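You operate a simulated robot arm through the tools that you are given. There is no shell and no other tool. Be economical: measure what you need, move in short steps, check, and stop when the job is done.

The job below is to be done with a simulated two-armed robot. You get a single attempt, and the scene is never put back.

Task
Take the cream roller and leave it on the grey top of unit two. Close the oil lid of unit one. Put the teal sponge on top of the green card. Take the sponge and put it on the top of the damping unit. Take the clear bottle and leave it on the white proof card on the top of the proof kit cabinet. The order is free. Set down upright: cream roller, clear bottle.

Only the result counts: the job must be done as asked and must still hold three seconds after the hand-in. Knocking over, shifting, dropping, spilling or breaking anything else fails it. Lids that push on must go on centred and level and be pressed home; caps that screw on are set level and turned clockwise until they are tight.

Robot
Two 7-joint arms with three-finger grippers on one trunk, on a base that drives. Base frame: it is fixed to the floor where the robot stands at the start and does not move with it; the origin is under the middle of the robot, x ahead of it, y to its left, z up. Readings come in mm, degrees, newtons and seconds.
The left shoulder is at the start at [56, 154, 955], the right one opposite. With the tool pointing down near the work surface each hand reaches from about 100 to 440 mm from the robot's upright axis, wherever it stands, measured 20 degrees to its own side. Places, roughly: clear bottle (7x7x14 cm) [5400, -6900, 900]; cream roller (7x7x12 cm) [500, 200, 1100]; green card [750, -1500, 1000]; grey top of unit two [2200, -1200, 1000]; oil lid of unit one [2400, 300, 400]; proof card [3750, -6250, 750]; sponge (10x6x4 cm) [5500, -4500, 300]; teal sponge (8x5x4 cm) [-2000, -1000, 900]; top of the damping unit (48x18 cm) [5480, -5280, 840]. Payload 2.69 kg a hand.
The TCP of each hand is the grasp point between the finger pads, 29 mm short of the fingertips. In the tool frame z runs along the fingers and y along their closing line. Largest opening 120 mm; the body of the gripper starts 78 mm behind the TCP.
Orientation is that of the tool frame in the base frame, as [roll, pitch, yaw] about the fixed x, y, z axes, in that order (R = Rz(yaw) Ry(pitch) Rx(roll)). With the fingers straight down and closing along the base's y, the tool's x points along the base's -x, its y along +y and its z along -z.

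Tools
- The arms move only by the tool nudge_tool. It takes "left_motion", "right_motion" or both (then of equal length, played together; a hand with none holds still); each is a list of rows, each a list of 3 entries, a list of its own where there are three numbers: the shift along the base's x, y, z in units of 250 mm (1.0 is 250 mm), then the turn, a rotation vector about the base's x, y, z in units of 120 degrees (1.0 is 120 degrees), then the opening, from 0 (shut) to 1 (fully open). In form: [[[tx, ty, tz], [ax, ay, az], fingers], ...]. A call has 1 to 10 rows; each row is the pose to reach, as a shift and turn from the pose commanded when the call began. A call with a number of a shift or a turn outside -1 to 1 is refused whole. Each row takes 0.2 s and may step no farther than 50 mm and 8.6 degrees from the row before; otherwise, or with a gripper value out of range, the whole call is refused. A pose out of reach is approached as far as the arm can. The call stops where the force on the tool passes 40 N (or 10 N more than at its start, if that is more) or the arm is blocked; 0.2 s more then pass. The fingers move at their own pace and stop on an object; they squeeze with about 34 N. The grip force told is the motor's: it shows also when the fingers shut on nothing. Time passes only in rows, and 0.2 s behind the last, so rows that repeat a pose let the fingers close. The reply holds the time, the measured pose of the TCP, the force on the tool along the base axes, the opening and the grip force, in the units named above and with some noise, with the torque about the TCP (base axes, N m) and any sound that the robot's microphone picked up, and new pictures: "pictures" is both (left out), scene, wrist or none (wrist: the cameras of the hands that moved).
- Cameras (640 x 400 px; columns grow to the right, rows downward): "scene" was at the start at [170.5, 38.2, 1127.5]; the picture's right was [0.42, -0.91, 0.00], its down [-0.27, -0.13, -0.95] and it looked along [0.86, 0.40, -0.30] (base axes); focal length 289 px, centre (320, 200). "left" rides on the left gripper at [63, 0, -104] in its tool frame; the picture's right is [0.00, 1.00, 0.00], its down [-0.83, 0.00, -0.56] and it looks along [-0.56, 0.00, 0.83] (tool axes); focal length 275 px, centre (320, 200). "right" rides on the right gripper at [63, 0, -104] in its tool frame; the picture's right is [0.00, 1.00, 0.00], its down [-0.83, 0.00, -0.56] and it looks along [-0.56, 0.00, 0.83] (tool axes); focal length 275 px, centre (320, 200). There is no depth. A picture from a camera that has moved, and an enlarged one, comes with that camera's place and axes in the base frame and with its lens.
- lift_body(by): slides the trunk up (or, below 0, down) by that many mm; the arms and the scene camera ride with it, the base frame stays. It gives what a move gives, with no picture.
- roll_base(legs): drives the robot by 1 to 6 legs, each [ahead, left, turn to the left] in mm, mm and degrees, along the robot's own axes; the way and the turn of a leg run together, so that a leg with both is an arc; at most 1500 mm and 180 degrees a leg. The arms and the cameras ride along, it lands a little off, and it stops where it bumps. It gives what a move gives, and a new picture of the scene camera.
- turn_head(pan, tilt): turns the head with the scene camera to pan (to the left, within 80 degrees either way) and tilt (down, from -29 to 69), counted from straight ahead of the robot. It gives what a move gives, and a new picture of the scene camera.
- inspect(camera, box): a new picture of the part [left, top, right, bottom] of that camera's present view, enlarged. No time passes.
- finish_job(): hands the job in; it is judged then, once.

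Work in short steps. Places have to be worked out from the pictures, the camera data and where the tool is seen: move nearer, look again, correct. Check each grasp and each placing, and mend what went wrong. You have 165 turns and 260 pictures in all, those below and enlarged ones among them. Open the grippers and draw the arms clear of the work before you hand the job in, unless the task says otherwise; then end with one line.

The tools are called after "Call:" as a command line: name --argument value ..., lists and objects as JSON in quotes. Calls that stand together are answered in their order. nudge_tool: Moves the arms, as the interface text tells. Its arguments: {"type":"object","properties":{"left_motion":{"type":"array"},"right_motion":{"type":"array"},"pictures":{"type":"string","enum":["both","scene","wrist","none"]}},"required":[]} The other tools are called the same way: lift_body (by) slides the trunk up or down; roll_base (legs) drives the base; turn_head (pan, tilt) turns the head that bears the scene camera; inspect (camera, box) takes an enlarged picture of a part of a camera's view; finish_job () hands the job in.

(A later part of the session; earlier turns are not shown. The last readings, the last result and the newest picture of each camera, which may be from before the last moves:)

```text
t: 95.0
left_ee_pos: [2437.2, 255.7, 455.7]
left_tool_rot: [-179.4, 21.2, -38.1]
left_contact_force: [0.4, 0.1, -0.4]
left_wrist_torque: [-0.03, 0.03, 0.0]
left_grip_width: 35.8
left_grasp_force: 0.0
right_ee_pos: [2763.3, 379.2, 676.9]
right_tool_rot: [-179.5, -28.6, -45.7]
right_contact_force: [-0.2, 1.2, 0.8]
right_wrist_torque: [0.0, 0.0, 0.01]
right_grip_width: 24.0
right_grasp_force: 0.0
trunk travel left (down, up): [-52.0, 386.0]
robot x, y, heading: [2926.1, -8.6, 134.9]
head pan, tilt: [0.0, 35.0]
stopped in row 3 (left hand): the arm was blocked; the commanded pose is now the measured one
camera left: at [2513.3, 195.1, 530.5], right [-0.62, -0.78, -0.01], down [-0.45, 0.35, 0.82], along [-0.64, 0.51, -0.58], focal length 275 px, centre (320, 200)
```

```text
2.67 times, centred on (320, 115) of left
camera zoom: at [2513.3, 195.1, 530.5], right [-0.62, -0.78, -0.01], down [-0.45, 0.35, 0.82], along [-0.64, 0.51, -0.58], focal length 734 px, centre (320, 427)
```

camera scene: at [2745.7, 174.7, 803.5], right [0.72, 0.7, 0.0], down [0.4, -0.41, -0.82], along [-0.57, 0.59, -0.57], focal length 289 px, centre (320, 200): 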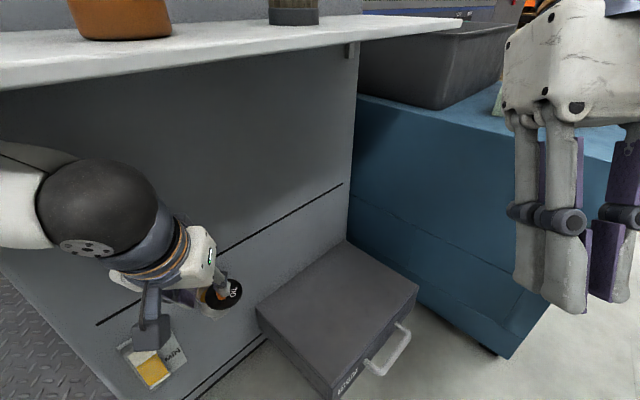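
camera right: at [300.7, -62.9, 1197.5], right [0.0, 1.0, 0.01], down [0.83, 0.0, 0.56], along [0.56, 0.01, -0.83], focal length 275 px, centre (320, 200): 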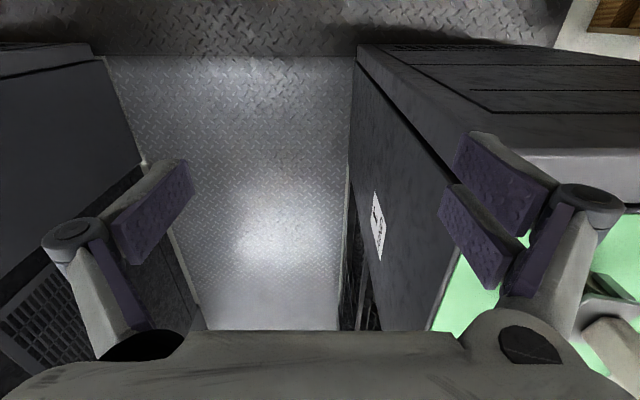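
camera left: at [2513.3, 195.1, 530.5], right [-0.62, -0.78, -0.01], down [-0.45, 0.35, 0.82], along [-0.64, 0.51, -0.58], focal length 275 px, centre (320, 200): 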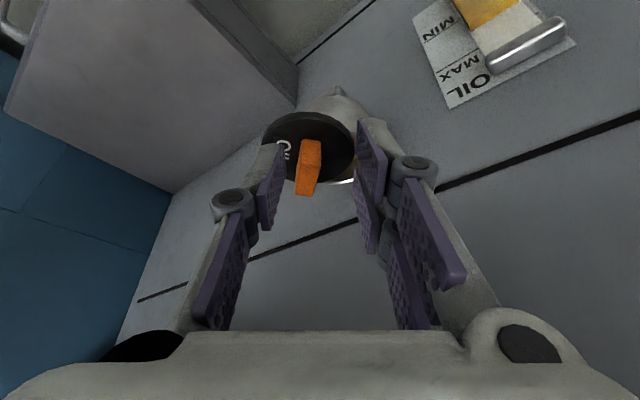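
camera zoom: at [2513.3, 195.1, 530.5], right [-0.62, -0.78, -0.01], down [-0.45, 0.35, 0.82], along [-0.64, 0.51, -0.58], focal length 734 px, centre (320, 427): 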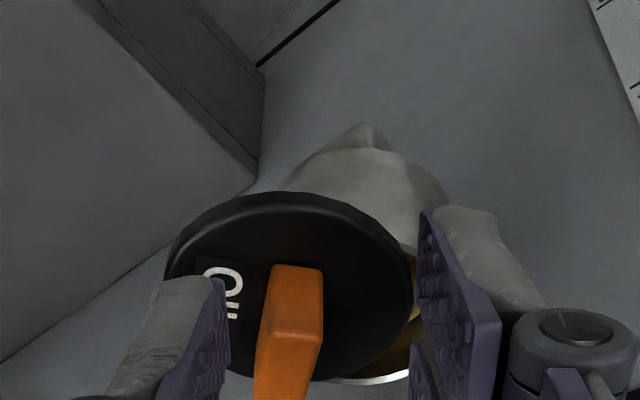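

The arm reports being blocked — likely by the shelf above. I look at the scene.

Call:
turn_head --pan 25 --tilt 25

```text
t: 95.9
left_ee_pos: [2437.7, 257.9, 458.0]
left_tool_rot: [-179.2, 21.6, -38.2]
left_contact_force: [-1.0, -0.8, -0.3]
left_wrist_torque: [-0.02, -0.03, 0.02]
left_grip_width: 35.9
left_grasp_force: 0.1
right_ee_pos: [2762.8, 379.8, 675.9]
right_tool_rot: [-179.5, -28.7, -45.9]
right_contact_force: [-0.7, 0.1, -0.9]
right_wrist_torque: [0.02, 0.03, 0.0]
right_grip_width: 24.1
right_grasp_force: 0.1
trunk travel left (down, up): [-52.0, 386.0]
robot x, y, heading: [2923.0, -5.5, 134.2]
head pan, tilt: [25.0, 25.0]
camera scene: at [2712.8, 144.0, 818.5], right [0.35, 0.94, 0.0], down [0.4, -0.15, -0.9], along [-0.84, 0.32, -0.43], focal length 289 px, centre (320, 200)
```

scene: 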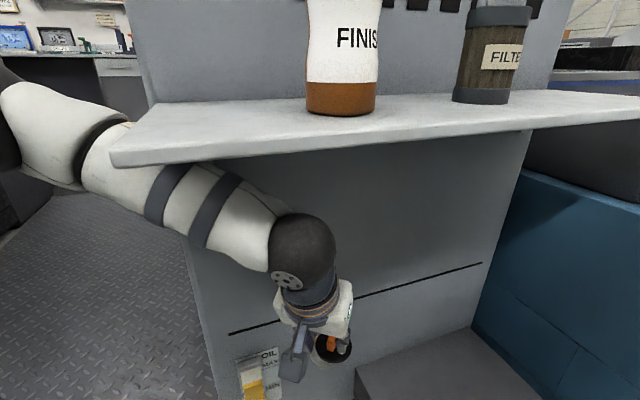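

The forearm is against the shelf's left corner. I tilt the hand forward again (lowers the wrist), then back the base off a bit and lower the trunk.

Call:
nudge_tool --left_motion '[[[0.02, -0.02, 0.01], [0.04, 0.042, 0], 0.3], [[0.04, -0.04, 0.02], [0.08, 0.084, 0], 0.3], [[0.06, -0.06, 0.03], [0.12, 0.128, 0], 0.3], [[0.12, -0.12, 0.05], [0.135, 0.14, 0], 0.3]]' --pictures "none"

Call:
roll_base --legs '[[-60, 0, 0]]'

Call:
lift_body --by -50

Call:
turn_head --pan 25 --tilt 25

```text
t: 96.9
left_ee_pos: [2471.5, 232.3, 475.9]
left_tool_rot: [-176.4, 45.4, -36.7]
left_contact_force: [-0.1, -0.4, -0.3]
left_wrist_torque: [-0.02, -0.02, 0.01]
left_grip_width: 36.2
left_grasp_force: 0.0
right_ee_pos: [2766.6, 378.7, 675.9]
right_tool_rot: [-179.9, -28.5, -45.7]
right_contact_force: [0.8, 0.2, -0.8]
right_wrist_torque: [0.01, 0.0, 0.01]
right_grip_width: 23.9
right_grasp_force: 0.1
trunk travel left (down, up): [-52.0, 386.0]
robot x, y, heading: [2930.6, -8.5, 134.4]
head pan, tilt: [25.0, 25.0]
```

```text
t: 97.8
left_ee_pos: [2511.3, 189.3, 474.9]
left_tool_rot: [-176.6, 45.4, -36.9]
left_contact_force: [-0.5, -0.8, 0.1]
left_wrist_torque: [-0.03, -0.01, 0.0]
left_grip_width: 36.0
left_grasp_force: 0.0
right_ee_pos: [2809.3, 336.7, 675.0]
right_tool_rot: [-179.9, -28.5, -45.7]
right_contact_force: [0.2, -0.1, 0.8]
right_wrist_torque: [0.01, 0.0, -0.01]
right_grip_width: 23.8
right_grasp_force: 0.1
trunk travel left (down, up): [-52.0, 386.0]
robot x, y, heading: [2966.4, -51.8, 134.4]
head pan, tilt: [25.0, 25.0]
camera scene: at [2760.4, 103.5, 819.7], right [0.35, 0.94, 0.0], down [0.4, -0.15, -0.91], along [-0.85, 0.32, -0.42], focal length 289 px, centre (320, 200)
```

scene: 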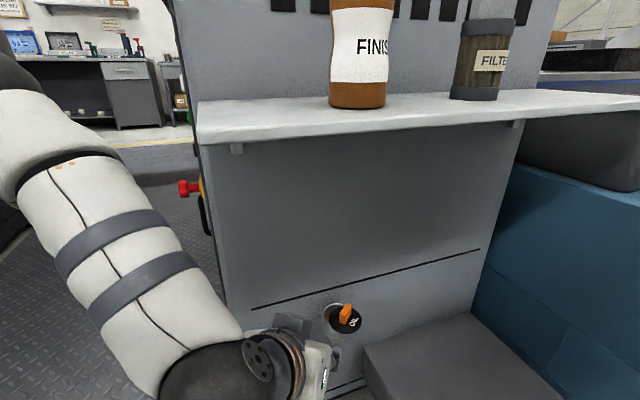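

```text
t: 98.8
left_ee_pos: [2508.8, 194.4, 432.1]
left_tool_rot: [-176.5, 44.9, -37.0]
left_contact_force: [0.2, 0.5, 0.0]
left_wrist_torque: [-0.02, -0.01, 0.01]
left_grip_width: 35.7
left_grasp_force: 0.1
right_ee_pos: [2810.6, 338.3, 625.2]
right_tool_rot: [-179.9, -28.4, -45.8]
right_contact_force: [0.9, -0.5, -0.3]
right_wrist_torque: [-0.04, -0.01, 0.0]
right_grip_width: 24.0
right_grasp_force: 0.1
trunk travel left (down, up): [-2.0, 436.0]
robot x, y, heading: [2965.3, -52.0, 134.6]
head pan, tilt: [25.0, 25.0]
```

```text
t: 99.4
left_ee_pos: [2509.1, 193.6, 432.3]
left_tool_rot: [-176.6, 44.9, -36.9]
left_contact_force: [-0.3, 0.7, 0.3]
left_wrist_torque: [-0.01, -0.04, 0.02]
left_grip_width: 36.0
left_grasp_force: 0.0
right_ee_pos: [2809.4, 336.6, 626.0]
right_tool_rot: [-179.9, -28.5, -45.6]
right_contact_force: [-0.4, 0.7, 0.0]
right_wrist_torque: [0.01, 0.0, 0.02]
right_grip_width: 24.3
right_grasp_force: 0.1
trunk travel left (down, up): [-2.0, 436.0]
robot x, y, heading: [2962.7, -52.6, 134.2]
head pan, tilt: [25.0, 25.0]
camera scene: at [2753.2, 110.8, 779.9], right [0.35, 0.94, 0.0], down [0.4, -0.15, -0.91], along [-0.85, 0.32, -0.42], focal length 289 px, centre (320, 200)
```

scene: 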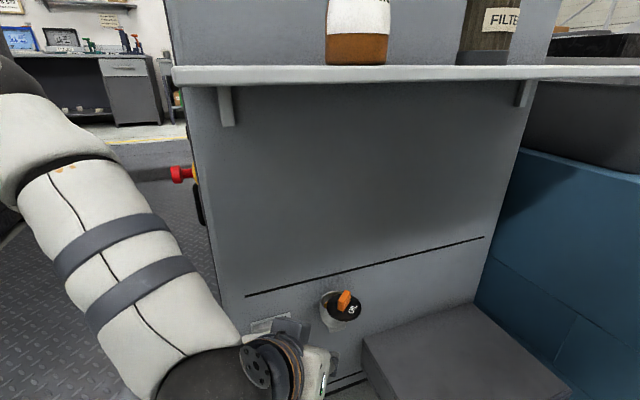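

Trunk is now at its lowest, forearm freer. I raise the hand a little and look from the wrist.

Call:
nudge_tool --left_motion '[[[0, 0, 0.08], [0, 0, 0], 0.3], [[0, 0, 0.16], [0, 0, -0.02], 0.3]]' --pictures "none"

Call:
inspect --camera "left" --box '[220, 40, 420, 190]'

Call:
inspect --camera "scene" --box '[290, 270, 390, 340]'

```text
t: 100.0
left_ee_pos: [2505.7, 199.8, 473.0]
left_tool_rot: [-176.7, 44.7, -39.4]
left_contact_force: [0.1, -0.1, 0.2]
left_wrist_torque: [-0.02, 0.0, -0.02]
left_grip_width: 35.9
left_grasp_force: 0.1
left hand out of reach, approached as far as the arm can: row 2
right_ee_pos: [2810.4, 338.9, 625.2]
right_tool_rot: [-179.8, -28.4, -45.7]
right_contact_force: [-0.7, 0.0, 0.6]
right_wrist_torque: [-0.02, -0.02, -0.03]
right_grip_width: 23.9
right_grasp_force: 0.1
trunk travel left (down, up): [-2.0, 436.0]
robot x, y, heading: [2967.6, -50.7, 134.5]
head pan, tilt: [25.0, 25.0]
```

```text
2.67 times, centred on (320, 115) of left
camera zoom: at [2594.5, 119.5, 502.0], right [-0.67, -0.74, -0.04], down [-0.17, 0.1, 0.98], along [-0.72, 0.66, -0.2], focal length 734 px, centre (320, 427)
```

zoom: 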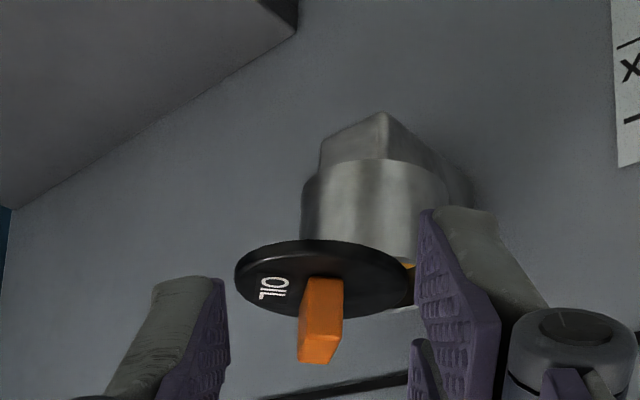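

```text
5.71 times, centred on (340, 305) of scene
camera zoom: at [2753.2, 110.8, 779.9], right [0.35, 0.94, 0.0], down [0.4, -0.15, -0.91], along [-0.85, 0.32, -0.42], focal length 1654 px, centre (206, -400)
```

zoom: 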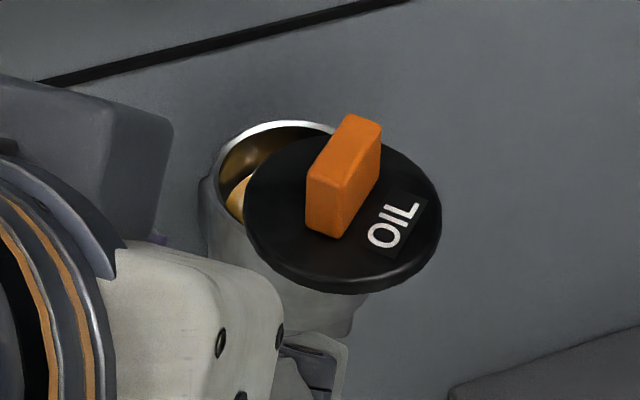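

The lid is still level, now about [2419, 279], tab along ~133°; cup ≈17 mm toward −x, 6 mm toward −y. I line up again with the 45° tilt and yaw −7°.

Call:
nudge_tool --left_motion '[[[-0.1, 0.087, 0], [0, 0, -0.03], 0.3], [[-0.21, 0.175, 0], [0, 0, -0.058], 0.3], [[-0.21, 0.175, 0], [0, 0, -0.058], 0.3]]' --pictures "scene"

Call:
inspect --camera "left" --box '[220, 40, 420, 190]'

```text
t: 100.8
left_ee_pos: [2452.2, 243.3, 472.4]
left_tool_rot: [-176.5, 44.8, -46.5]
left_contact_force: [0.0, 0.3, -0.1]
left_wrist_torque: [0.03, 0.0, 0.03]
left_grip_width: 36.1
left_grasp_force: 0.0
right_ee_pos: [2809.7, 338.2, 626.3]
right_tool_rot: [-179.9, -28.6, -45.7]
right_contact_force: [0.1, 0.1, 1.0]
right_wrist_torque: [-0.03, 0.0, 0.0]
right_grip_width: 23.9
right_grasp_force: 0.0
trunk travel left (down, up): [-2.0, 436.0]
robot x, y, heading: [2967.3, -53.6, 134.5]
head pan, tilt: [25.0, 25.0]
camera scene: at [2753.2, 110.8, 779.9], right [0.35, 0.94, 0.0], down [0.4, -0.15, -0.91], along [-0.85, 0.32, -0.42], focal length 289 px, centre (320, 200)
```

scene: 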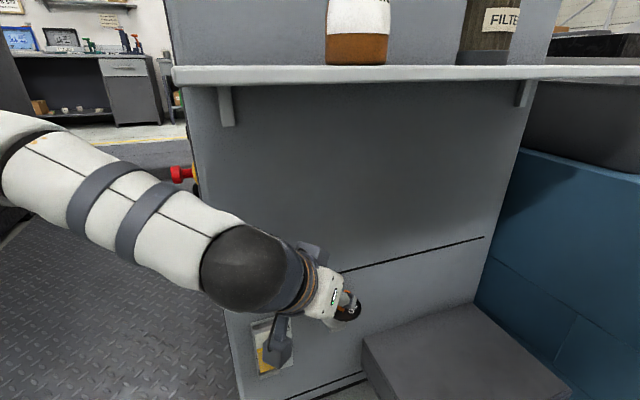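

```text
2.67 times, centred on (320, 115) of left
camera zoom: at [2530.9, 153.2, 501.9], right [-0.75, -0.66, -0.04], down [-0.16, 0.12, 0.98], along [-0.64, 0.74, -0.2], focal length 734 px, centre (320, 427)
```

zoom: 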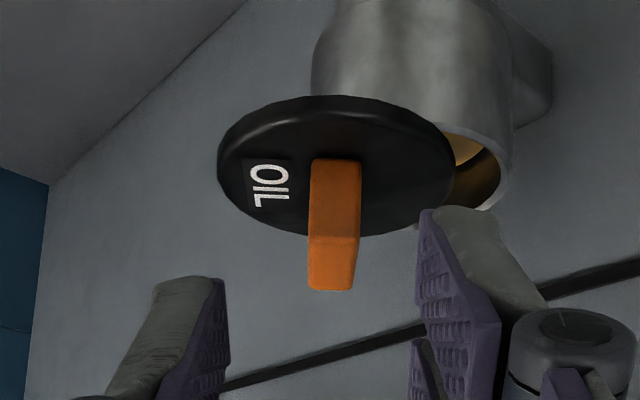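

The arm is well clear now. The tab centre is [2418, 281], top z≈426; I advance to grasp height, watching force.

Call:
nudge_tool --left_motion '[[[-0.043, 0.044, -0.056], [0, 0, 0], 0.3], [[-0.086, 0.087, -0.112], [0, 0, 0], 0.3]]' --pictures "none"

Call:
inspect --camera "left" --box '[220, 40, 420, 190]'

```text
t: 101.4
left_ee_pos: [2430.4, 266.1, 444.5]
left_tool_rot: [-176.6, 44.9, -46.2]
left_contact_force: [-0.1, -0.4, 0.8]
left_wrist_torque: [-0.01, 0.02, 0.0]
left_grip_width: 35.9
left_grasp_force: 0.0
right_ee_pos: [2809.8, 337.1, 625.4]
right_tool_rot: [-179.9, -28.4, -45.7]
right_contact_force: [-0.4, -0.5, -0.3]
right_wrist_torque: [0.03, 0.01, -0.05]
right_grip_width: 23.8
right_grasp_force: 0.2
trunk travel left (down, up): [-2.0, 436.0]
robot x, y, heading: [2970.0, -53.3, 134.3]
head pan, tilt: [25.0, 25.0]
```

```text
2.67 times, centred on (320, 115) of left
camera zoom: at [2509.3, 175.0, 473.9], right [-0.75, -0.66, -0.04], down [-0.16, 0.12, 0.98], along [-0.64, 0.74, -0.2], focal length 734 px, centre (320, 427)
```

zoom: 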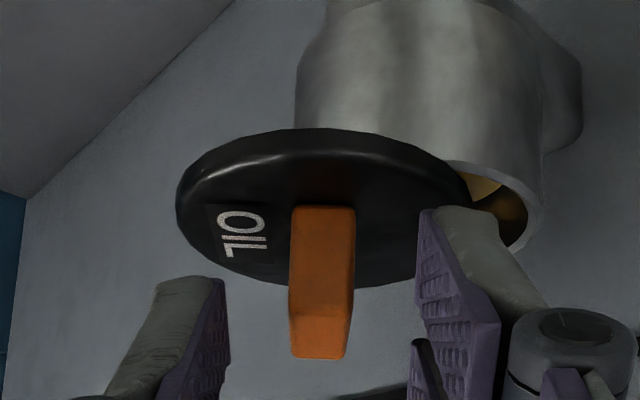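

Centred and no contact. I close gently on the tab.

Call:
nudge_tool --left_motion '[[[-0.004, 0.006, -0.01], [0, 0, 0], 0.3], [[-0.004, 0.006, -0.01], [0, 0, 0], 0.15], [[-0.004, 0.006, -0.01], [0, 0, 0], 0], [[-0.004, 0.006, -0.01], [0, 0, 0], 0]]' --pictures "none"

Call:
inspect --camera "left" --box '[220, 40, 420, 190]'

```text
t: 102.4
left_ee_pos: [2430.2, 268.4, 443.1]
left_tool_rot: [-176.5, 44.9, -46.4]
left_contact_force: [5.0, 5.7, -0.4]
left_wrist_torque: [0.04, 0.58, -0.3]
left_grip_width: 11.8
left_grasp_force: 38.6
right_ee_pos: [2810.5, 338.2, 625.8]
right_tool_rot: [-179.9, -28.5, -45.7]
right_contact_force: [0.2, -0.5, 0.0]
right_wrist_torque: [-0.01, 0.02, -0.04]
right_grip_width: 23.8
right_grasp_force: 0.1
trunk travel left (down, up): [-2.0, 436.0]
robot x, y, heading: [2967.4, -45.3, 134.6]
head pan, tilt: [25.0, 25.0]
```

```text
2.67 times, centred on (320, 115) of left
camera zoom: at [2508.9, 177.1, 471.6], right [-0.75, -0.66, -0.04], down [-0.16, 0.12, 0.98], along [-0.64, 0.75, -0.2], focal length 734 px, centre (320, 427)
```

zoom: 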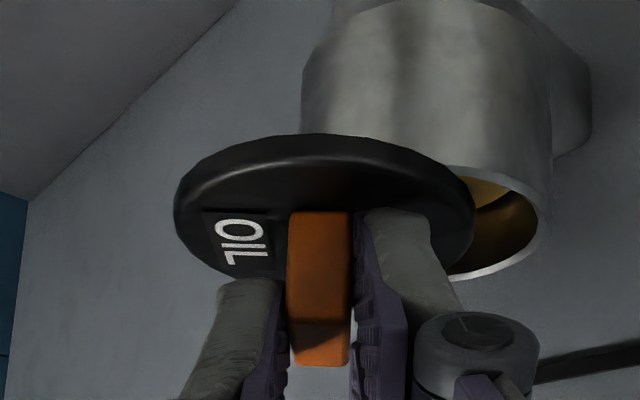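

Tab gripped (11.8 mm). I lift 10 mm to test that the lid is free and see it against the cup.

Call:
nudge_tool --left_motion '[[[0, 0, 0.02], [0, 0, 0], 0], [[0, 0, 0.05], [0, 0, 0], 0]]' --pictures "none"

Call:
inspect --camera "left" --box '[220, 40, 420, 190]'

Call:
inspect --camera "scene" --box '[290, 270, 390, 340]'

```text
t: 103.0
left_ee_pos: [2429.7, 266.5, 449.8]
left_tool_rot: [-176.7, 44.1, -46.3]
left_contact_force: [4.5, 5.2, -31.2]
left_wrist_torque: [-0.38, -0.11, -0.4]
left_grip_width: 12.5
left_grasp_force: 39.9
right_ee_pos: [2809.9, 336.8, 624.1]
right_tool_rot: [-179.9, -28.5, -45.7]
right_contact_force: [-0.3, -1.2, -0.5]
right_wrist_torque: [-0.02, 0.0, 0.01]
right_grip_width: 24.0
right_grasp_force: 0.0
trunk travel left (down, up): [-2.0, 436.0]
robot x, y, heading: [2968.1, -50.6, 134.4]
head pan, tilt: [25.0, 25.0]
```

```text
2.67 times, centred on (320, 115) of left
camera zoom: at [2508.7, 175.0, 480.3], right [-0.75, -0.66, -0.04], down [-0.16, 0.13, 0.98], along [-0.64, 0.74, -0.21], focal length 734 px, centre (320, 427)
```

zoom: 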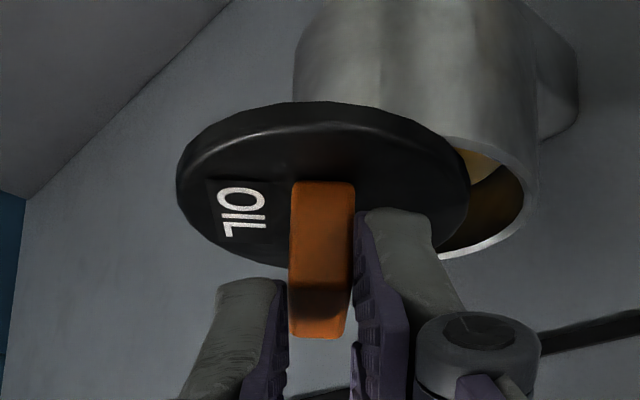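

```text
5.71 times, centred on (340, 305) of scene
camera zoom: at [2751.9, 111.8, 779.2], right [0.35, 0.94, 0.0], down [0.4, -0.15, -0.91], along [-0.85, 0.32, -0.42], focal length 1654 px, centre (206, -400)
```

zoom: 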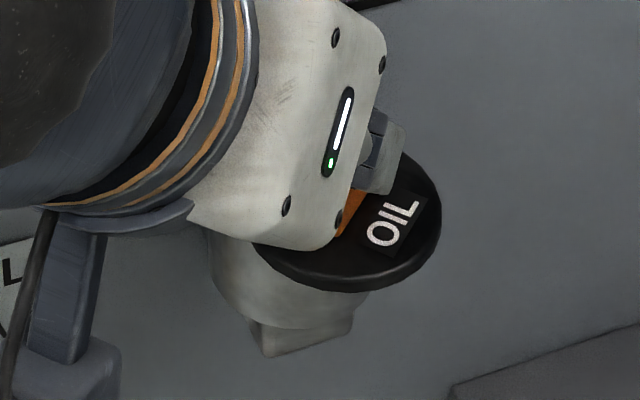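

The lid resists lifting (31 N): it is a swivel lid on a vertical pin at the cup's +y side, swung open ~45°. I lower again, open slightly, and push the tab along the closing arc (clockwise).

Call:
nudge_tool --left_motion '[[[0, 0.004, -0.02], [0, 0, 0], 0.2], [[0, 0.008, -0.042], [0, 0, 0], 0.2], [[-0.02, -0.01, -0.042], [0, 0, -0.03], 0.2], [[-0.04, -0.025, -0.042], [0, 0, -0.06], 0.2], [[-0.06, -0.04, -0.042], [0, 0, -0.09], 0.2]]' --pictures "none"

Call:
inspect --camera "left" --box '[220, 40, 420, 190]'

```text
t: 104.2
left_ee_pos: [2414.8, 257.1, 445.6]
left_tool_rot: [-176.6, 44.9, -57.2]
left_contact_force: [0.0, 0.0, -0.4]
left_wrist_torque: [0.03, 0.04, 0.0]
left_grip_width: 24.3
left_grasp_force: 0.0
right_ee_pos: [2809.5, 337.5, 626.1]
right_tool_rot: [-179.9, -28.2, -45.7]
right_contact_force: [-0.3, 0.1, 0.5]
right_wrist_torque: [0.01, 0.01, -0.03]
right_grip_width: 23.9
right_grasp_force: 0.0
trunk travel left (down, up): [-2.0, 436.0]
robot x, y, heading: [2970.9, -52.3, 134.5]
head pan, tilt: [25.0, 25.0]
```

```text
2.67 times, centred on (320, 115) of left
camera zoom: at [2475.4, 153.3, 473.2], right [-0.86, -0.5, -0.04], down [-0.13, 0.15, 0.98], along [-0.49, 0.85, -0.2], focal length 734 px, centre (320, 427)
```

zoom: 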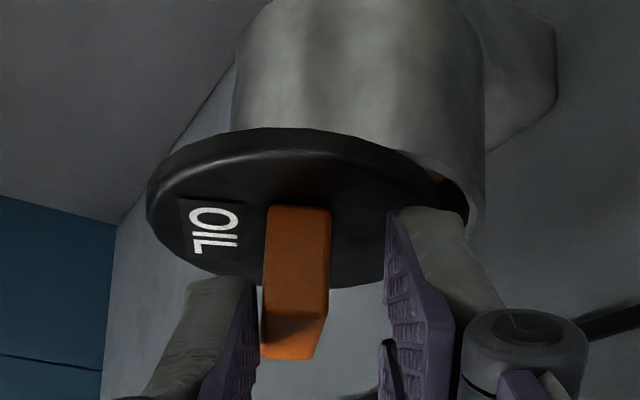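

It swings: the offset has shrunk. I continue along the arc.

Call:
nudge_tool --left_motion '[[[-0.02, -0.006, 0], [0, 0, -0.03], 0.2], [[-0.04, -0.012, 0], [0, 0, -0.05], 0.2], [[-0.055, -0.014, 0], [0, 0, -0.07], 0.2]]' --pictures "none"

Call:
inspect --camera "left" --box '[220, 40, 420, 190]'

```text
t: 105.0
left_ee_pos: [2401.1, 253.3, 444.3]
left_tool_rot: [-176.6, 44.8, -65.7]
left_contact_force: [-0.4, 0.6, 0.2]
left_wrist_torque: [0.02, 0.01, 0.0]
left_grip_width: 24.3
left_grasp_force: 0.2
right_ee_pos: [2810.0, 338.8, 627.1]
right_tool_rot: [-179.9, -28.4, -45.7]
right_contact_force: [0.2, 0.0, 0.8]
right_wrist_torque: [0.01, -0.01, -0.01]
right_grip_width: 23.9
right_grasp_force: 0.2
trunk travel left (down, up): [-2.0, 436.0]
robot x, y, heading: [2971.6, -54.6, 134.7]
head pan, tilt: [25.0, 25.0]
```

```text
2.67 times, centred on (320, 115) of left
camera zoom: at [2446.0, 142.7, 473.3], right [-0.93, -0.37, -0.04], down [-0.11, 0.17, 0.98], along [-0.36, 0.91, -0.2], focal length 734 px, centre (320, 427)
```

zoom: 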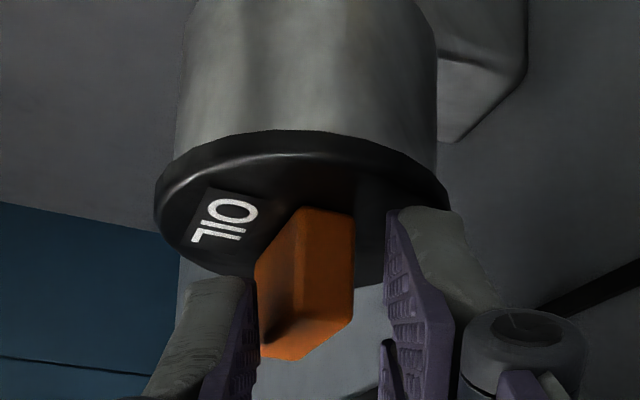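

Almost centred (≈1 mm left). A small further push, then view.

Call:
nudge_tool --left_motion '[[[-0.008, -0.002, 0], [0, 0, 0], 0.2], [[-0.014, -0.004, 0], [0, 0, 0], 0.2]]' --pictures "none"

Call:
inspect --camera "left" --box '[220, 40, 420, 190]'

```text
t: 105.6
left_ee_pos: [2399.3, 252.3, 444.0]
left_tool_rot: [-176.5, 44.9, -65.5]
left_contact_force: [6.4, -1.7, 1.0]
left_wrist_torque: [-0.04, -0.15, -0.2]
left_grip_width: 27.5
left_grasp_force: 3.0
right_ee_pos: [2811.2, 338.9, 626.2]
right_tool_rot: [-179.9, -28.4, -45.7]
right_contact_force: [0.2, -0.7, -0.8]
right_wrist_torque: [-0.01, 0.01, 0.01]
right_grip_width: 24.0
right_grasp_force: 0.1
trunk travel left (down, up): [-2.0, 436.0]
robot x, y, heading: [2965.6, -51.9, 134.2]
head pan, tilt: [25.0, 25.0]
```

```text
2.67 times, centred on (320, 115) of left
camera zoom: at [2443.4, 141.9, 473.3], right [-0.93, -0.37, -0.04], down [-0.11, 0.17, 0.98], along [-0.36, 0.91, -0.2], focal length 734 px, centre (320, 427)
```

zoom: 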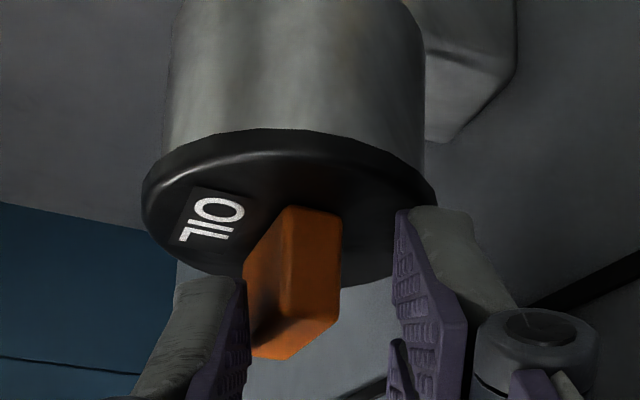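

Force rises and fingers are pushed apart: the lid is at its stop. One firmer push to be sure.

Call:
nudge_tool --left_motion '[[[-0.01, -0.003, 0], [0, 0, 0], 0.15], [[-0.016, -0.005, 0], [0, 0, 0], 0.15], [[-0.016, -0.005, 0], [0, 0, 0], 0.15]]' --pictures "none"

Call:
inspect --camera "left" --box '[220, 40, 420, 190]'

```text
t: 106.4
left_ee_pos: [2396.9, 251.2, 443.9]
left_tool_rot: [-176.6, 44.8, -65.8]
left_contact_force: [23.7, -1.8, -0.9]
left_wrist_torque: [-0.07, -0.37, -0.7]
left_grip_width: 32.9
left_grasp_force: 11.0
right_ee_pos: [2809.8, 337.8, 625.8]
right_tool_rot: [-179.9, -28.4, -45.6]
right_contact_force: [0.0, -0.4, 0.4]
right_wrist_torque: [0.03, 0.0, -0.02]
right_grip_width: 24.0
right_grasp_force: 0.1
trunk travel left (down, up): [-2.0, 436.0]
robot x, y, heading: [2968.7, -52.3, 134.2]
head pan, tilt: [25.0, 25.0]
```

```text
2.67 times, centred on (320, 115) of left
camera zoom: at [2440.2, 140.8, 473.5], right [-0.93, -0.37, -0.04], down [-0.11, 0.17, 0.98], along [-0.36, 0.91, -0.2], focal length 734 px, centre (320, 427)
```

zoom: 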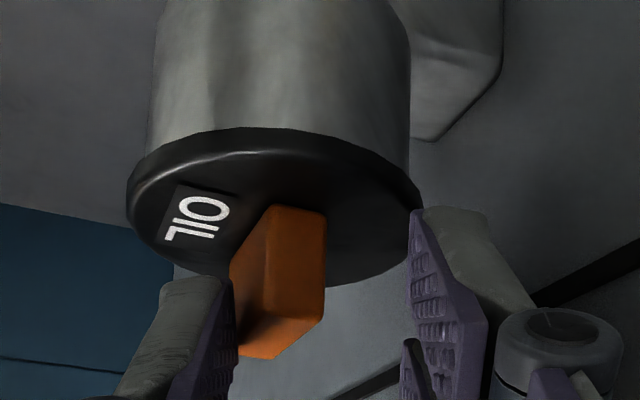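

The lid is at its stop with 24 N, i.e. closed. I relieve and withdraw the hand along its axis, then back the base off.

Call:
nudge_tool --left_motion '[[[0.02, 0.005, 0], [0, 0, 0], 0.3], [[0.045, -0.06, 0.07], [0, 0, 0], 0.35], [[0.08, -0.16, 0.14], [0, 0, 0], 0.35], [[0.15, -0.26, 0.18], [0, 0, 0], 0.3]]' --pictures "none"

Call:
roll_base --legs '[[-150, 0, 0]]'

Call:
inspect --camera "scene" --box '[300, 220, 420, 310]'

```text
t: 107.4
left_ee_pos: [2430.8, 185.4, 488.7]
left_tool_rot: [-176.8, 44.9, -65.5]
left_contact_force: [0.3, 0.2, -0.5]
left_wrist_torque: [-0.02, 0.01, 0.03]
left_grip_width: 36.4
left_grasp_force: 0.0
right_ee_pos: [2809.5, 337.8, 625.4]
right_tool_rot: [-179.9, -28.3, -45.7]
right_contact_force: [-0.1, 0.5, -1.0]
right_wrist_torque: [-0.01, 0.0, 0.02]
right_grip_width: 24.1
right_grasp_force: 0.0
trunk travel left (down, up): [-2.0, 436.0]
robot x, y, heading: [2969.0, -54.5, 134.6]
head pan, tilt: [25.0, 25.0]
```

```text
t: 108.7
left_ee_pos: [2535.8, 78.7, 489.8]
left_tool_rot: [-176.6, 44.9, -65.5]
left_contact_force: [0.2, 0.0, 0.2]
left_wrist_torque: [0.01, 0.01, 0.01]
left_grip_width: 36.0
left_grasp_force: 0.0
right_ee_pos: [2914.7, 231.6, 625.5]
right_tool_rot: [-179.9, -28.5, -45.7]
right_contact_force: [-0.7, 0.2, 0.0]
right_wrist_torque: [0.0, 0.03, 0.03]
right_grip_width: 23.9
right_grasp_force: 0.0
trunk travel left (down, up): [-2.0, 436.0]
robot x, y, heading: [3073.6, -157.2, 134.4]
head pan, tilt: [25.0, 25.0]
camera scene: at [2857.3, 4.7, 779.9], right [0.35, 0.94, 0.0], down [0.4, -0.15, -0.91], along [-0.85, 0.32, -0.42], focal length 289 px, centre (320, 200)
```

scene: 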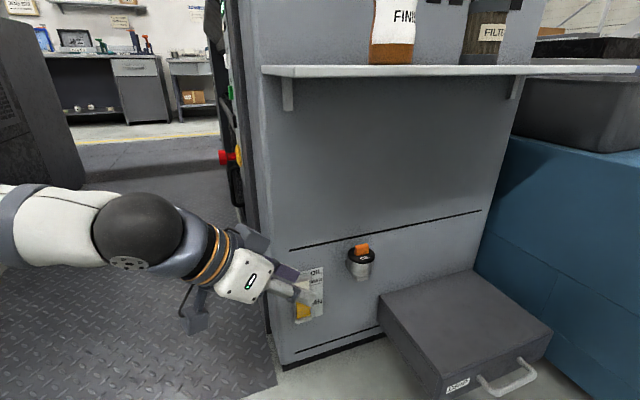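

```text
4.44 times, centred on (360, 265) of scene
camera zoom: at [2857.3, 4.7, 779.9], right [0.35, 0.94, 0.0], down [0.4, -0.15, -0.91], along [-0.85, 0.32, -0.42], focal length 1286 px, centre (142, -89)
```

zoom: 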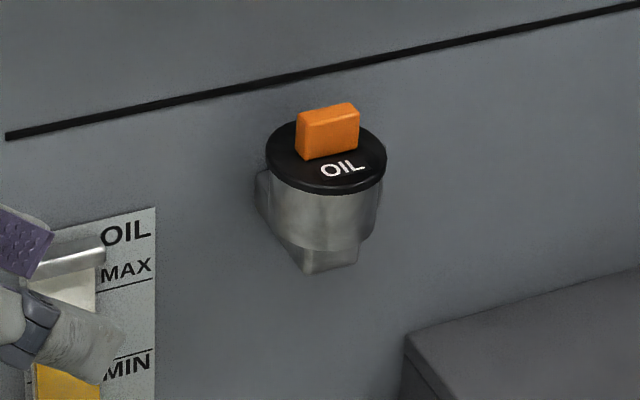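

The oil lid is closed properly. I back away, raise the trunk, and then go back along the aisle toward the teal sponge.

Call:
roll_base --legs '[[-150, 0, 0]]'

Call:
lift_body --by 330

Call:
roll_base --legs '[[0, 0, 45.6]]'

Call:
turn_head --pan 0 --tilt 25

```text
t: 110.1
left_ee_pos: [2639.6, -26.4, 489.5]
left_tool_rot: [-176.6, 44.9, -65.5]
left_contact_force: [0.6, -0.9, -0.3]
left_wrist_torque: [0.02, 0.01, -0.03]
left_grip_width: 36.0
left_grasp_force: 0.1
right_ee_pos: [3018.1, 124.9, 625.6]
right_tool_rot: [-179.9, -28.6, -45.6]
right_contact_force: [0.2, -0.9, 0.0]
right_wrist_torque: [-0.04, 0.01, -0.03]
right_grip_width: 24.1
right_grasp_force: 0.1
trunk travel left (down, up): [-2.0, 436.0]
robot x, y, heading: [3176.6, -262.3, 134.3]
head pan, tilt: [25.0, 25.0]
camera scene: at [2961.5, -101.5, 779.9], right [0.35, 0.94, 0.0], down [0.4, -0.15, -0.91], along [-0.85, 0.32, -0.42], focal length 289 px, centre (320, 200)
```

scene: 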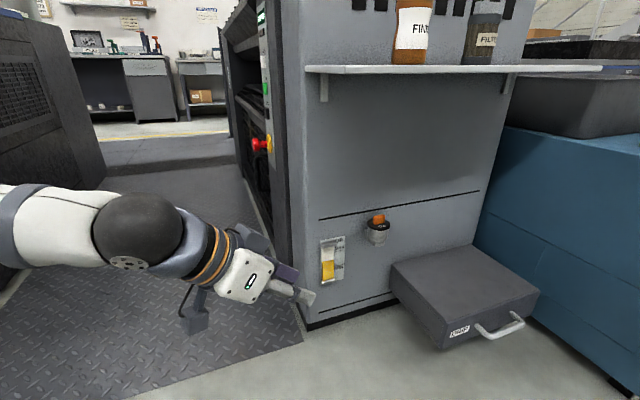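

```text
t: 113.4
left_ee_pos: [2638.4, -27.0, 818.2]
left_tool_rot: [-176.6, 44.8, -65.5]
left_contact_force: [0.3, 0.4, -0.6]
left_wrist_torque: [0.0, 0.01, -0.01]
left_grip_width: 35.9
left_grasp_force: 0.0
right_ee_pos: [3019.0, 124.6, 954.8]
right_tool_rot: [-179.9, -28.5, -45.8]
right_contact_force: [-0.8, -0.3, 0.2]
right_wrist_torque: [0.0, 0.0, 0.02]
right_grip_width: 24.0
right_grasp_force: 0.0
trunk travel left (down, up): [-332.0, 106.0]
robot x, y, heading: [3173.5, -266.0, 134.6]
head pan, tilt: [25.0, 25.0]
```

```text
t: 115.8
left_ee_pos: [2629.5, -477.9, 819.3]
left_tool_rot: [-176.6, 44.9, -20.2]
left_contact_force: [0.3, -0.6, -0.2]
left_wrist_torque: [-0.03, 0.0, -0.01]
left_grip_width: 35.9
left_grasp_force: 0.1
right_ee_pos: [2788.7, -102.1, 956.1]
right_tool_rot: [-179.9, -28.5, -0.4]
right_contact_force: [0.7, 0.1, 0.1]
right_wrist_torque: [0.01, -0.01, 0.01]
right_grip_width: 24.2
right_grasp_force: 0.0
trunk travel left (down, up): [-332.0, 106.0]
robot x, y, heading: [3178.5, -262.6, 179.7]
head pan, tilt: [25.0, 25.0]
camera scene: at [3008.5, -303.2, 1121.0], right [-0.42, 0.91, 0.0], down [0.38, 0.18, -0.91], along [-0.82, -0.38, -0.42], focal length 289 px, centre (320, 200)
```

scene: 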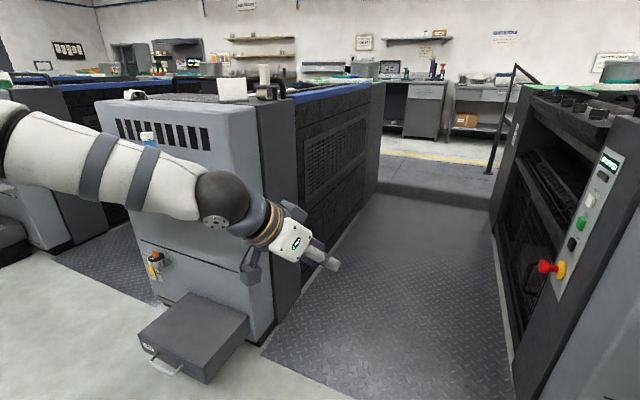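

```text
t: 116.7
left_ee_pos: [2628.7, -478.5, 818.7]
left_tool_rot: [-176.6, 44.8, -20.2]
left_contact_force: [-0.2, -0.6, -0.1]
left_wrist_torque: [-0.02, 0.01, 0.0]
left_grip_width: 36.0
left_grasp_force: 0.1
right_ee_pos: [2789.2, -101.9, 955.1]
right_tool_rot: [-179.9, -28.6, -0.4]
right_contact_force: [0.2, 0.0, 0.2]
right_wrist_torque: [0.0, -0.02, 0.0]
right_grip_width: 24.1
right_grasp_force: 0.0
trunk travel left (down, up): [-332.0, 106.0]
robot x, y, heading: [3176.0, -263.6, 179.9]
head pan, tilt: [0.0, 25.0]
camera scene: at [3000.1, -264.3, 1121.0], right [0.0, 1.0, 0.0], down [0.42, 0.0, -0.91], along [-0.91, 0.0, -0.42], focal length 289 px, centre (320, 200)
```

scene: 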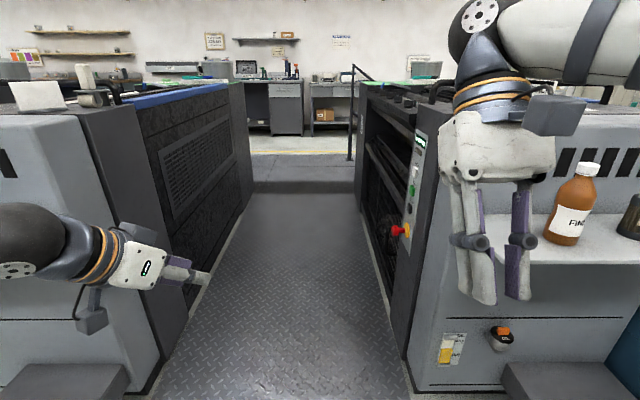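

The aisle looks clear. I first bring the arms to a compact, tool-down pose for driving.

Call:
nudge_tool --left_motion '[[[0.11, 0, 0.08], [-0.02, -0.043, 0], 0.3], [[0.22, 0, 0.16], [-0.04, -0.086, 0], 0.3], [[0.33, 0, 0.24], [-0.06, -0.129, 0], 0.3], [[0.44, 0, 0.32], [-0.08, -0.172, 0], 0.3], [[0.55, 0, 0.4], [-0.1, -0.215, 0], 0.3], [[0.66, 0, 0.48], [-0.12, -0.258, 0], 0.3], [[0.77, 0, 0.56], [-0.14, -0.3, 0], 0.3], [[0.88, 0, 0.64], [-0.158, -0.34, 0], 0.3]]' --right_motion '[[[0.0, 0, 0], [0, 0.03, 0], 0.3], [[0.0, 0, 0], [0, 0.06, 0], 0.3], [[0, 0, 0], [0, 0.09, 0], 0.3], [[0, 0, 0], [0, 0.12, 0], 0.3], [[0, 0, 0], [0, 0.15, 0], 0.3], [[0, 0, 0], [0, 0.18, 0], 0.3], [[0, 0, 0], [0, 0.21, 0], 0.3], [[0, 0, 0], [0, 0.238, 0], 0.3]]' --pictures "none"

Call:
nudge_tool --left_motion '[[[0, 0, 0], [0, 0, 0.06], 0.3], [[0, 0, 0], [0, 0, 0.12], 0.3], [[0, 0, 0], [0, 0, 0.18], 0.3]]' --pictures "scene"

```text
t: 118.5
left_ee_pos: [2849.5, -477.5, 978.8]
left_tool_rot: [-180.0, -0.1, -21.6]
left_contact_force: [0.3, -0.2, 0.0]
left_wrist_torque: [-0.01, -0.02, 0.02]
left_grip_width: 36.1
left_grasp_force: 0.0
right_ee_pos: [2789.2, -101.9, 955.3]
right_tool_rot: [179.9, 0.2, -0.3]
right_contact_force: [-0.1, 0.0, 0.2]
right_wrist_torque: [-0.02, 0.01, -0.03]
right_grip_width: 35.9
right_grasp_force: 0.0
trunk travel left (down, up): [-332.0, 106.0]
robot x, y, heading: [3173.9, -263.5, 179.5]
head pan, tilt: [0.0, 25.0]
```

```text
t: 119.3
left_ee_pos: [2849.5, -477.5, 978.4]
left_tool_rot: [-179.9, 0.0, 0.1]
left_contact_force: [0.7, 0.5, -0.1]
left_wrist_torque: [0.01, 0.01, 0.02]
left_grip_width: 35.8
left_grasp_force: 0.1
right_ee_pos: [2787.5, -102.6, 955.6]
right_tool_rot: [180.0, 0.0, -0.4]
right_contact_force: [0.4, -0.1, 0.4]
right_wrist_torque: [0.03, -0.02, 0.03]
right_grip_width: 36.1
right_grasp_force: 0.1
trunk travel left (down, up): [-332.0, 106.0]
robot x, y, heading: [3176.3, -266.3, 179.7]
head pan, tilt: [0.0, 25.0]
camera scene: at [3000.1, -264.2, 1121.0], right [0.01, 1.0, 0.0], down [0.42, 0.0, -0.91], along [-0.91, 0.01, -0.42], focal length 289 px, centre (320, 200)
```

scene: 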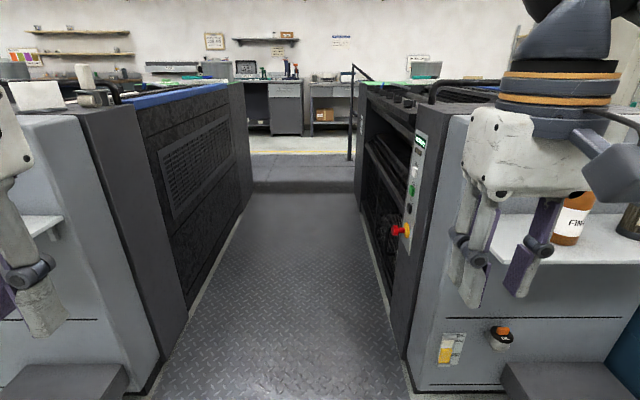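

Call:
roll_base --legs '[[0, 155, 0], [1500, 0, 0], [1500, 0, 0], [250, 0, 0]]'

Call:
turn_head --pan 30 --tilt 18

```text
t: 136.6
left_ee_pos: [-395.6, -642.4, 977.4]
left_tool_rot: [-179.9, 0.1, 0.9]
left_contact_force: [-0.4, 1.3, -0.1]
left_wrist_torque: [-0.04, 0.0, 0.02]
left_grip_width: 35.9
left_grasp_force: 0.0
right_ee_pos: [-462.4, -268.8, 954.7]
right_tool_rot: [180.0, 0.0, 0.5]
right_contact_force: [-0.6, -0.1, 0.7]
right_wrist_torque: [-0.01, 0.02, 0.0]
right_grip_width: 36.0
right_grasp_force: 0.1
trunk travel left (down, up): [-332.0, 106.0]
robot x, y, heading: [-67.8, -426.6, -179.3]
head pan, tilt: [0.0, 25.0]
camera scene: at [-248.5, -426.4, 1120.9], right [-0.01, 1.0, 0.0], down [0.42, 0.0, -0.91], along [-0.91, -0.01, -0.42], focal length 289 px, centre (320, 200)
```

scene: 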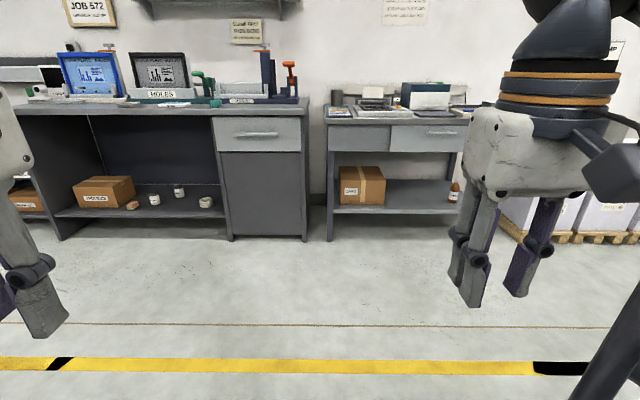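

```text
t: 137.6
left_ee_pos: [-394.5, -642.0, 979.7]
left_tool_rot: [-179.9, 0.0, 0.9]
left_contact_force: [0.5, 0.5, 0.4]
left_wrist_torque: [0.0, -0.01, 0.05]
left_grip_width: 36.1
left_grasp_force: 0.2
right_ee_pos: [-461.0, -267.9, 956.1]
right_tool_rot: [179.9, 0.1, 0.6]
right_contact_force: [0.0, 0.0, 0.1]
right_wrist_torque: [0.03, 0.01, 0.01]
right_grip_width: 35.8
right_grasp_force: 0.0
trunk travel left (down, up): [-332.0, 106.0]
robot x, y, heading: [-70.6, -423.9, -179.4]
head pan, tilt: [30.0, 18.0]
camera scene: at [-236.2, -472.9, 1132.3], right [-0.51, 0.86, 0.0], down [0.27, 0.16, -0.95], along [-0.82, -0.48, -0.31], focal length 289 px, centre (320, 200)
```

scene: 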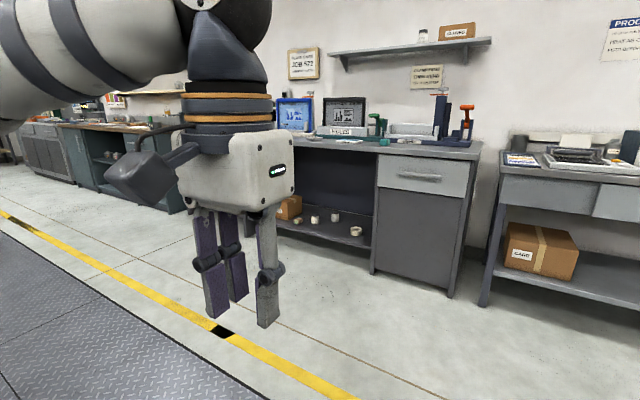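

The desk front is at about x −1900. I drive nearer.

Call:
roll_base --legs '[[1250, 500, 0]]'

Call:
turn_head --pan 0 --tilt 25

```text
t: 144.3
left_ee_pos: [-1644.9, -1159.9, 979.5]
left_tool_rot: [-180.0, 0.0, 1.0]
left_contact_force: [-0.2, 0.4, 0.3]
left_wrist_torque: [0.02, 0.03, 0.02]
left_grip_width: 35.8
left_grasp_force: 0.1
right_ee_pos: [-1711.6, -784.9, 955.0]
right_tool_rot: [179.9, 0.1, 0.7]
right_contact_force: [-0.7, -0.3, 0.7]
right_wrist_torque: [0.05, 0.01, 0.01]
right_grip_width: 36.0
right_grasp_force: 0.1
trunk travel left (down, up): [-332.0, 106.0]
robot x, y, heading: [-1322.4, -941.2, -179.4]
head pan, tilt: [30.0, 18.0]
camera scene: at [-1485.7, -989.4, 1132.3], right [-0.51, 0.86, 0.0], down [0.27, 0.16, -0.95], along [-0.82, -0.49, -0.31], focal length 289 px, centre (320, 200)
```

scene: 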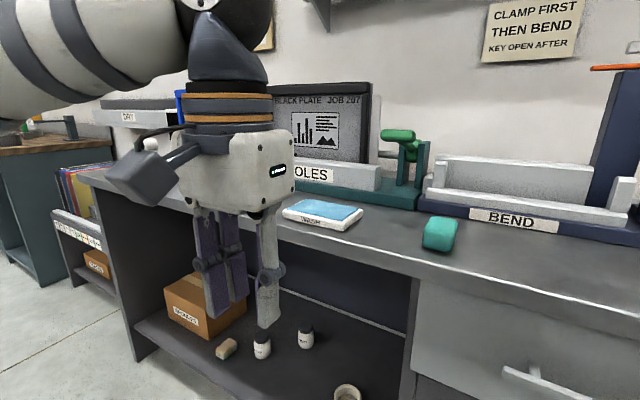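

```text
t: 145.3
left_ee_pos: [-1643.3, -1159.9, 980.1]
left_tool_rot: [-179.9, 0.0, 1.1]
left_contact_force: [0.1, 0.3, 0.1]
left_wrist_torque: [0.03, 0.03, 0.0]
left_grip_width: 36.2
left_grasp_force: 0.2
right_ee_pos: [-1713.3, -785.1, 955.4]
right_tool_rot: [179.9, 0.1, 0.7]
right_contact_force: [0.9, 0.7, -0.9]
right_wrist_torque: [-0.01, 0.03, -0.01]
right_grip_width: 36.0
right_grasp_force: 0.0
trunk travel left (down, up): [-332.0, 106.0]
robot x, y, heading: [-1322.3, -939.0, -179.0]
head pan, tilt: [0.0, 25.0]
camera scene: at [-1497.5, -943.0, 1121.0], right [-0.01, 1.0, 0.0], down [0.42, 0.01, -0.91], along [-0.91, -0.01, -0.42], focal length 289 px, centre (320, 200)
```

scene: 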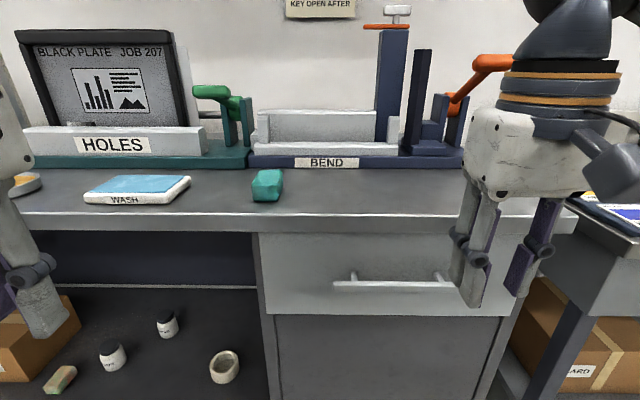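

The teal sponge is at about [−2021, −1051, 910] with its long axis along x. I draw the right hand back, open the left, and drive in so that the left hand comes above it.

Call:
nudge_tool --left_motion '[[[0, 0, 0.02], [0, 0, 0], 0.8], [[0, 0, 0.04], [0, 0, 0], 0.8], [[0, 0, 0.06], [0, 0, 0], 0.8]]' --right_motion '[[[0.18, 0, 0], [0, 0, 0], 0.3], [[0.36, 0, 0], [0, 0, 0], 0.3], [[0.52, 0, 0], [0, 0, 0], 0.3]]' --pictures "none"

Call:
roll_base --legs '[[350, -110, -1]]'

Call:
nudge_tool --left_motion '[[[0, 0, 0], [0, 0, 0], 0.8]]' --pictures "wrist"

```text
t: 146.1
left_ee_pos: [-1642.7, -1160.3, 993.7]
left_tool_rot: [180.0, 0.0, 1.1]
left_contact_force: [0.4, 0.3, -0.3]
left_wrist_torque: [-0.02, 0.0, -0.02]
left_grip_width: 96.0
left_grasp_force: 0.2
right_ee_pos: [-1581.3, -784.4, 955.3]
right_tool_rot: [179.9, 0.2, 0.7]
right_contact_force: [0.6, 0.2, -0.3]
right_wrist_torque: [0.03, 0.05, -0.02]
right_grip_width: 35.7
right_grasp_force: 0.0
trunk travel left (down, up): [-332.0, 106.0]
robot x, y, heading: [-1324.7, -939.7, -179.5]
head pan, tilt: [0.0, 25.0]
```

```text
t: 148.4
left_ee_pos: [-1996.3, -1047.5, 992.7]
left_tool_rot: [-179.9, 0.0, 0.1]
left_contact_force: [0.2, 0.1, -0.3]
left_wrist_torque: [-0.01, -0.01, -0.02]
left_grip_width: 95.9
left_grasp_force: 0.0
right_ee_pos: [-1926.7, -674.1, 954.7]
right_tool_rot: [179.9, 0.1, -0.2]
right_contact_force: [0.0, -0.8, 0.8]
right_wrist_torque: [-0.04, -0.04, 0.04]
right_grip_width: 35.9
right_grasp_force: 0.0
trunk travel left (down, up): [-332.0, 106.0]
robot x, y, heading: [-1669.7, -832.5, 179.5]
head pan, tilt: [0.0, 25.0]
camera scene: at [-1846.5, -833.2, 1120.9], right [0.0, 1.0, 0.0], down [0.42, 0.0, -0.91], along [-0.91, 0.0, -0.42], focal length 289 px, centre (320, 200)
```

scene: 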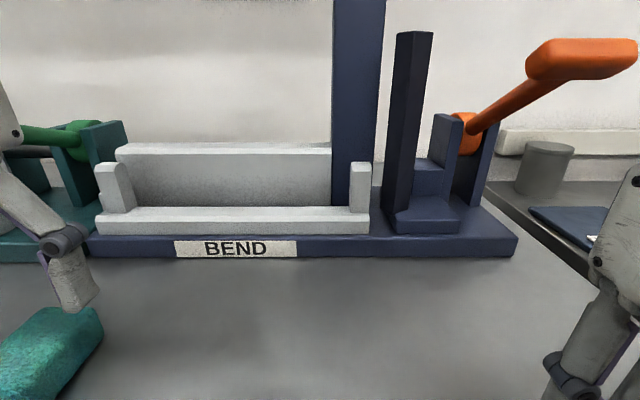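

```text
t: 148.8
left_ee_pos: [-1995.8, -1048.3, 993.0]
left_tool_rot: [-179.8, 0.0, 0.0]
left_contact_force: [0.8, -0.1, -0.9]
left_wrist_torque: [-0.01, 0.04, 0.02]
left_grip_width: 95.9
left_grasp_force: 0.0
right_ee_pos: [-1928.4, -673.3, 954.3]
right_tool_rot: [179.8, 0.1, -0.2]
right_contact_force: [-0.1, -0.9, -0.5]
right_wrist_torque: [-0.03, 0.0, 0.02]
right_grip_width: 36.1
right_grasp_force: 0.1
trunk travel left (down, up): [-332.0, 106.0]
robot x, y, heading: [-1667.7, -834.0, 179.9]
head pan, tilt: [0.0, 25.0]
camera left: at [-1931.4, -1048.6, 1098.0], right [0.0, -1.0, 0.0], down [-0.83, 0.0, 0.56], along [-0.56, 0.0, -0.83], focal length 275 px, centre (320, 200)
```

left: 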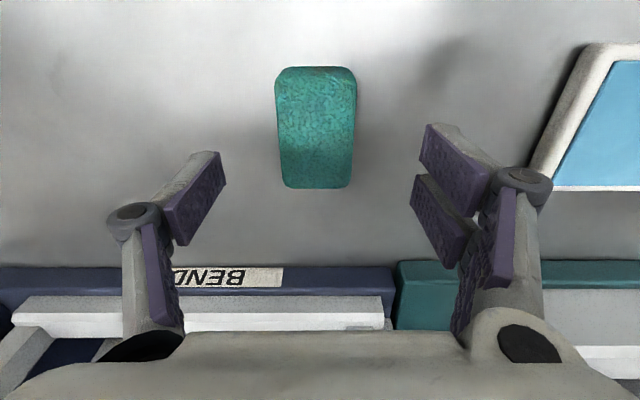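

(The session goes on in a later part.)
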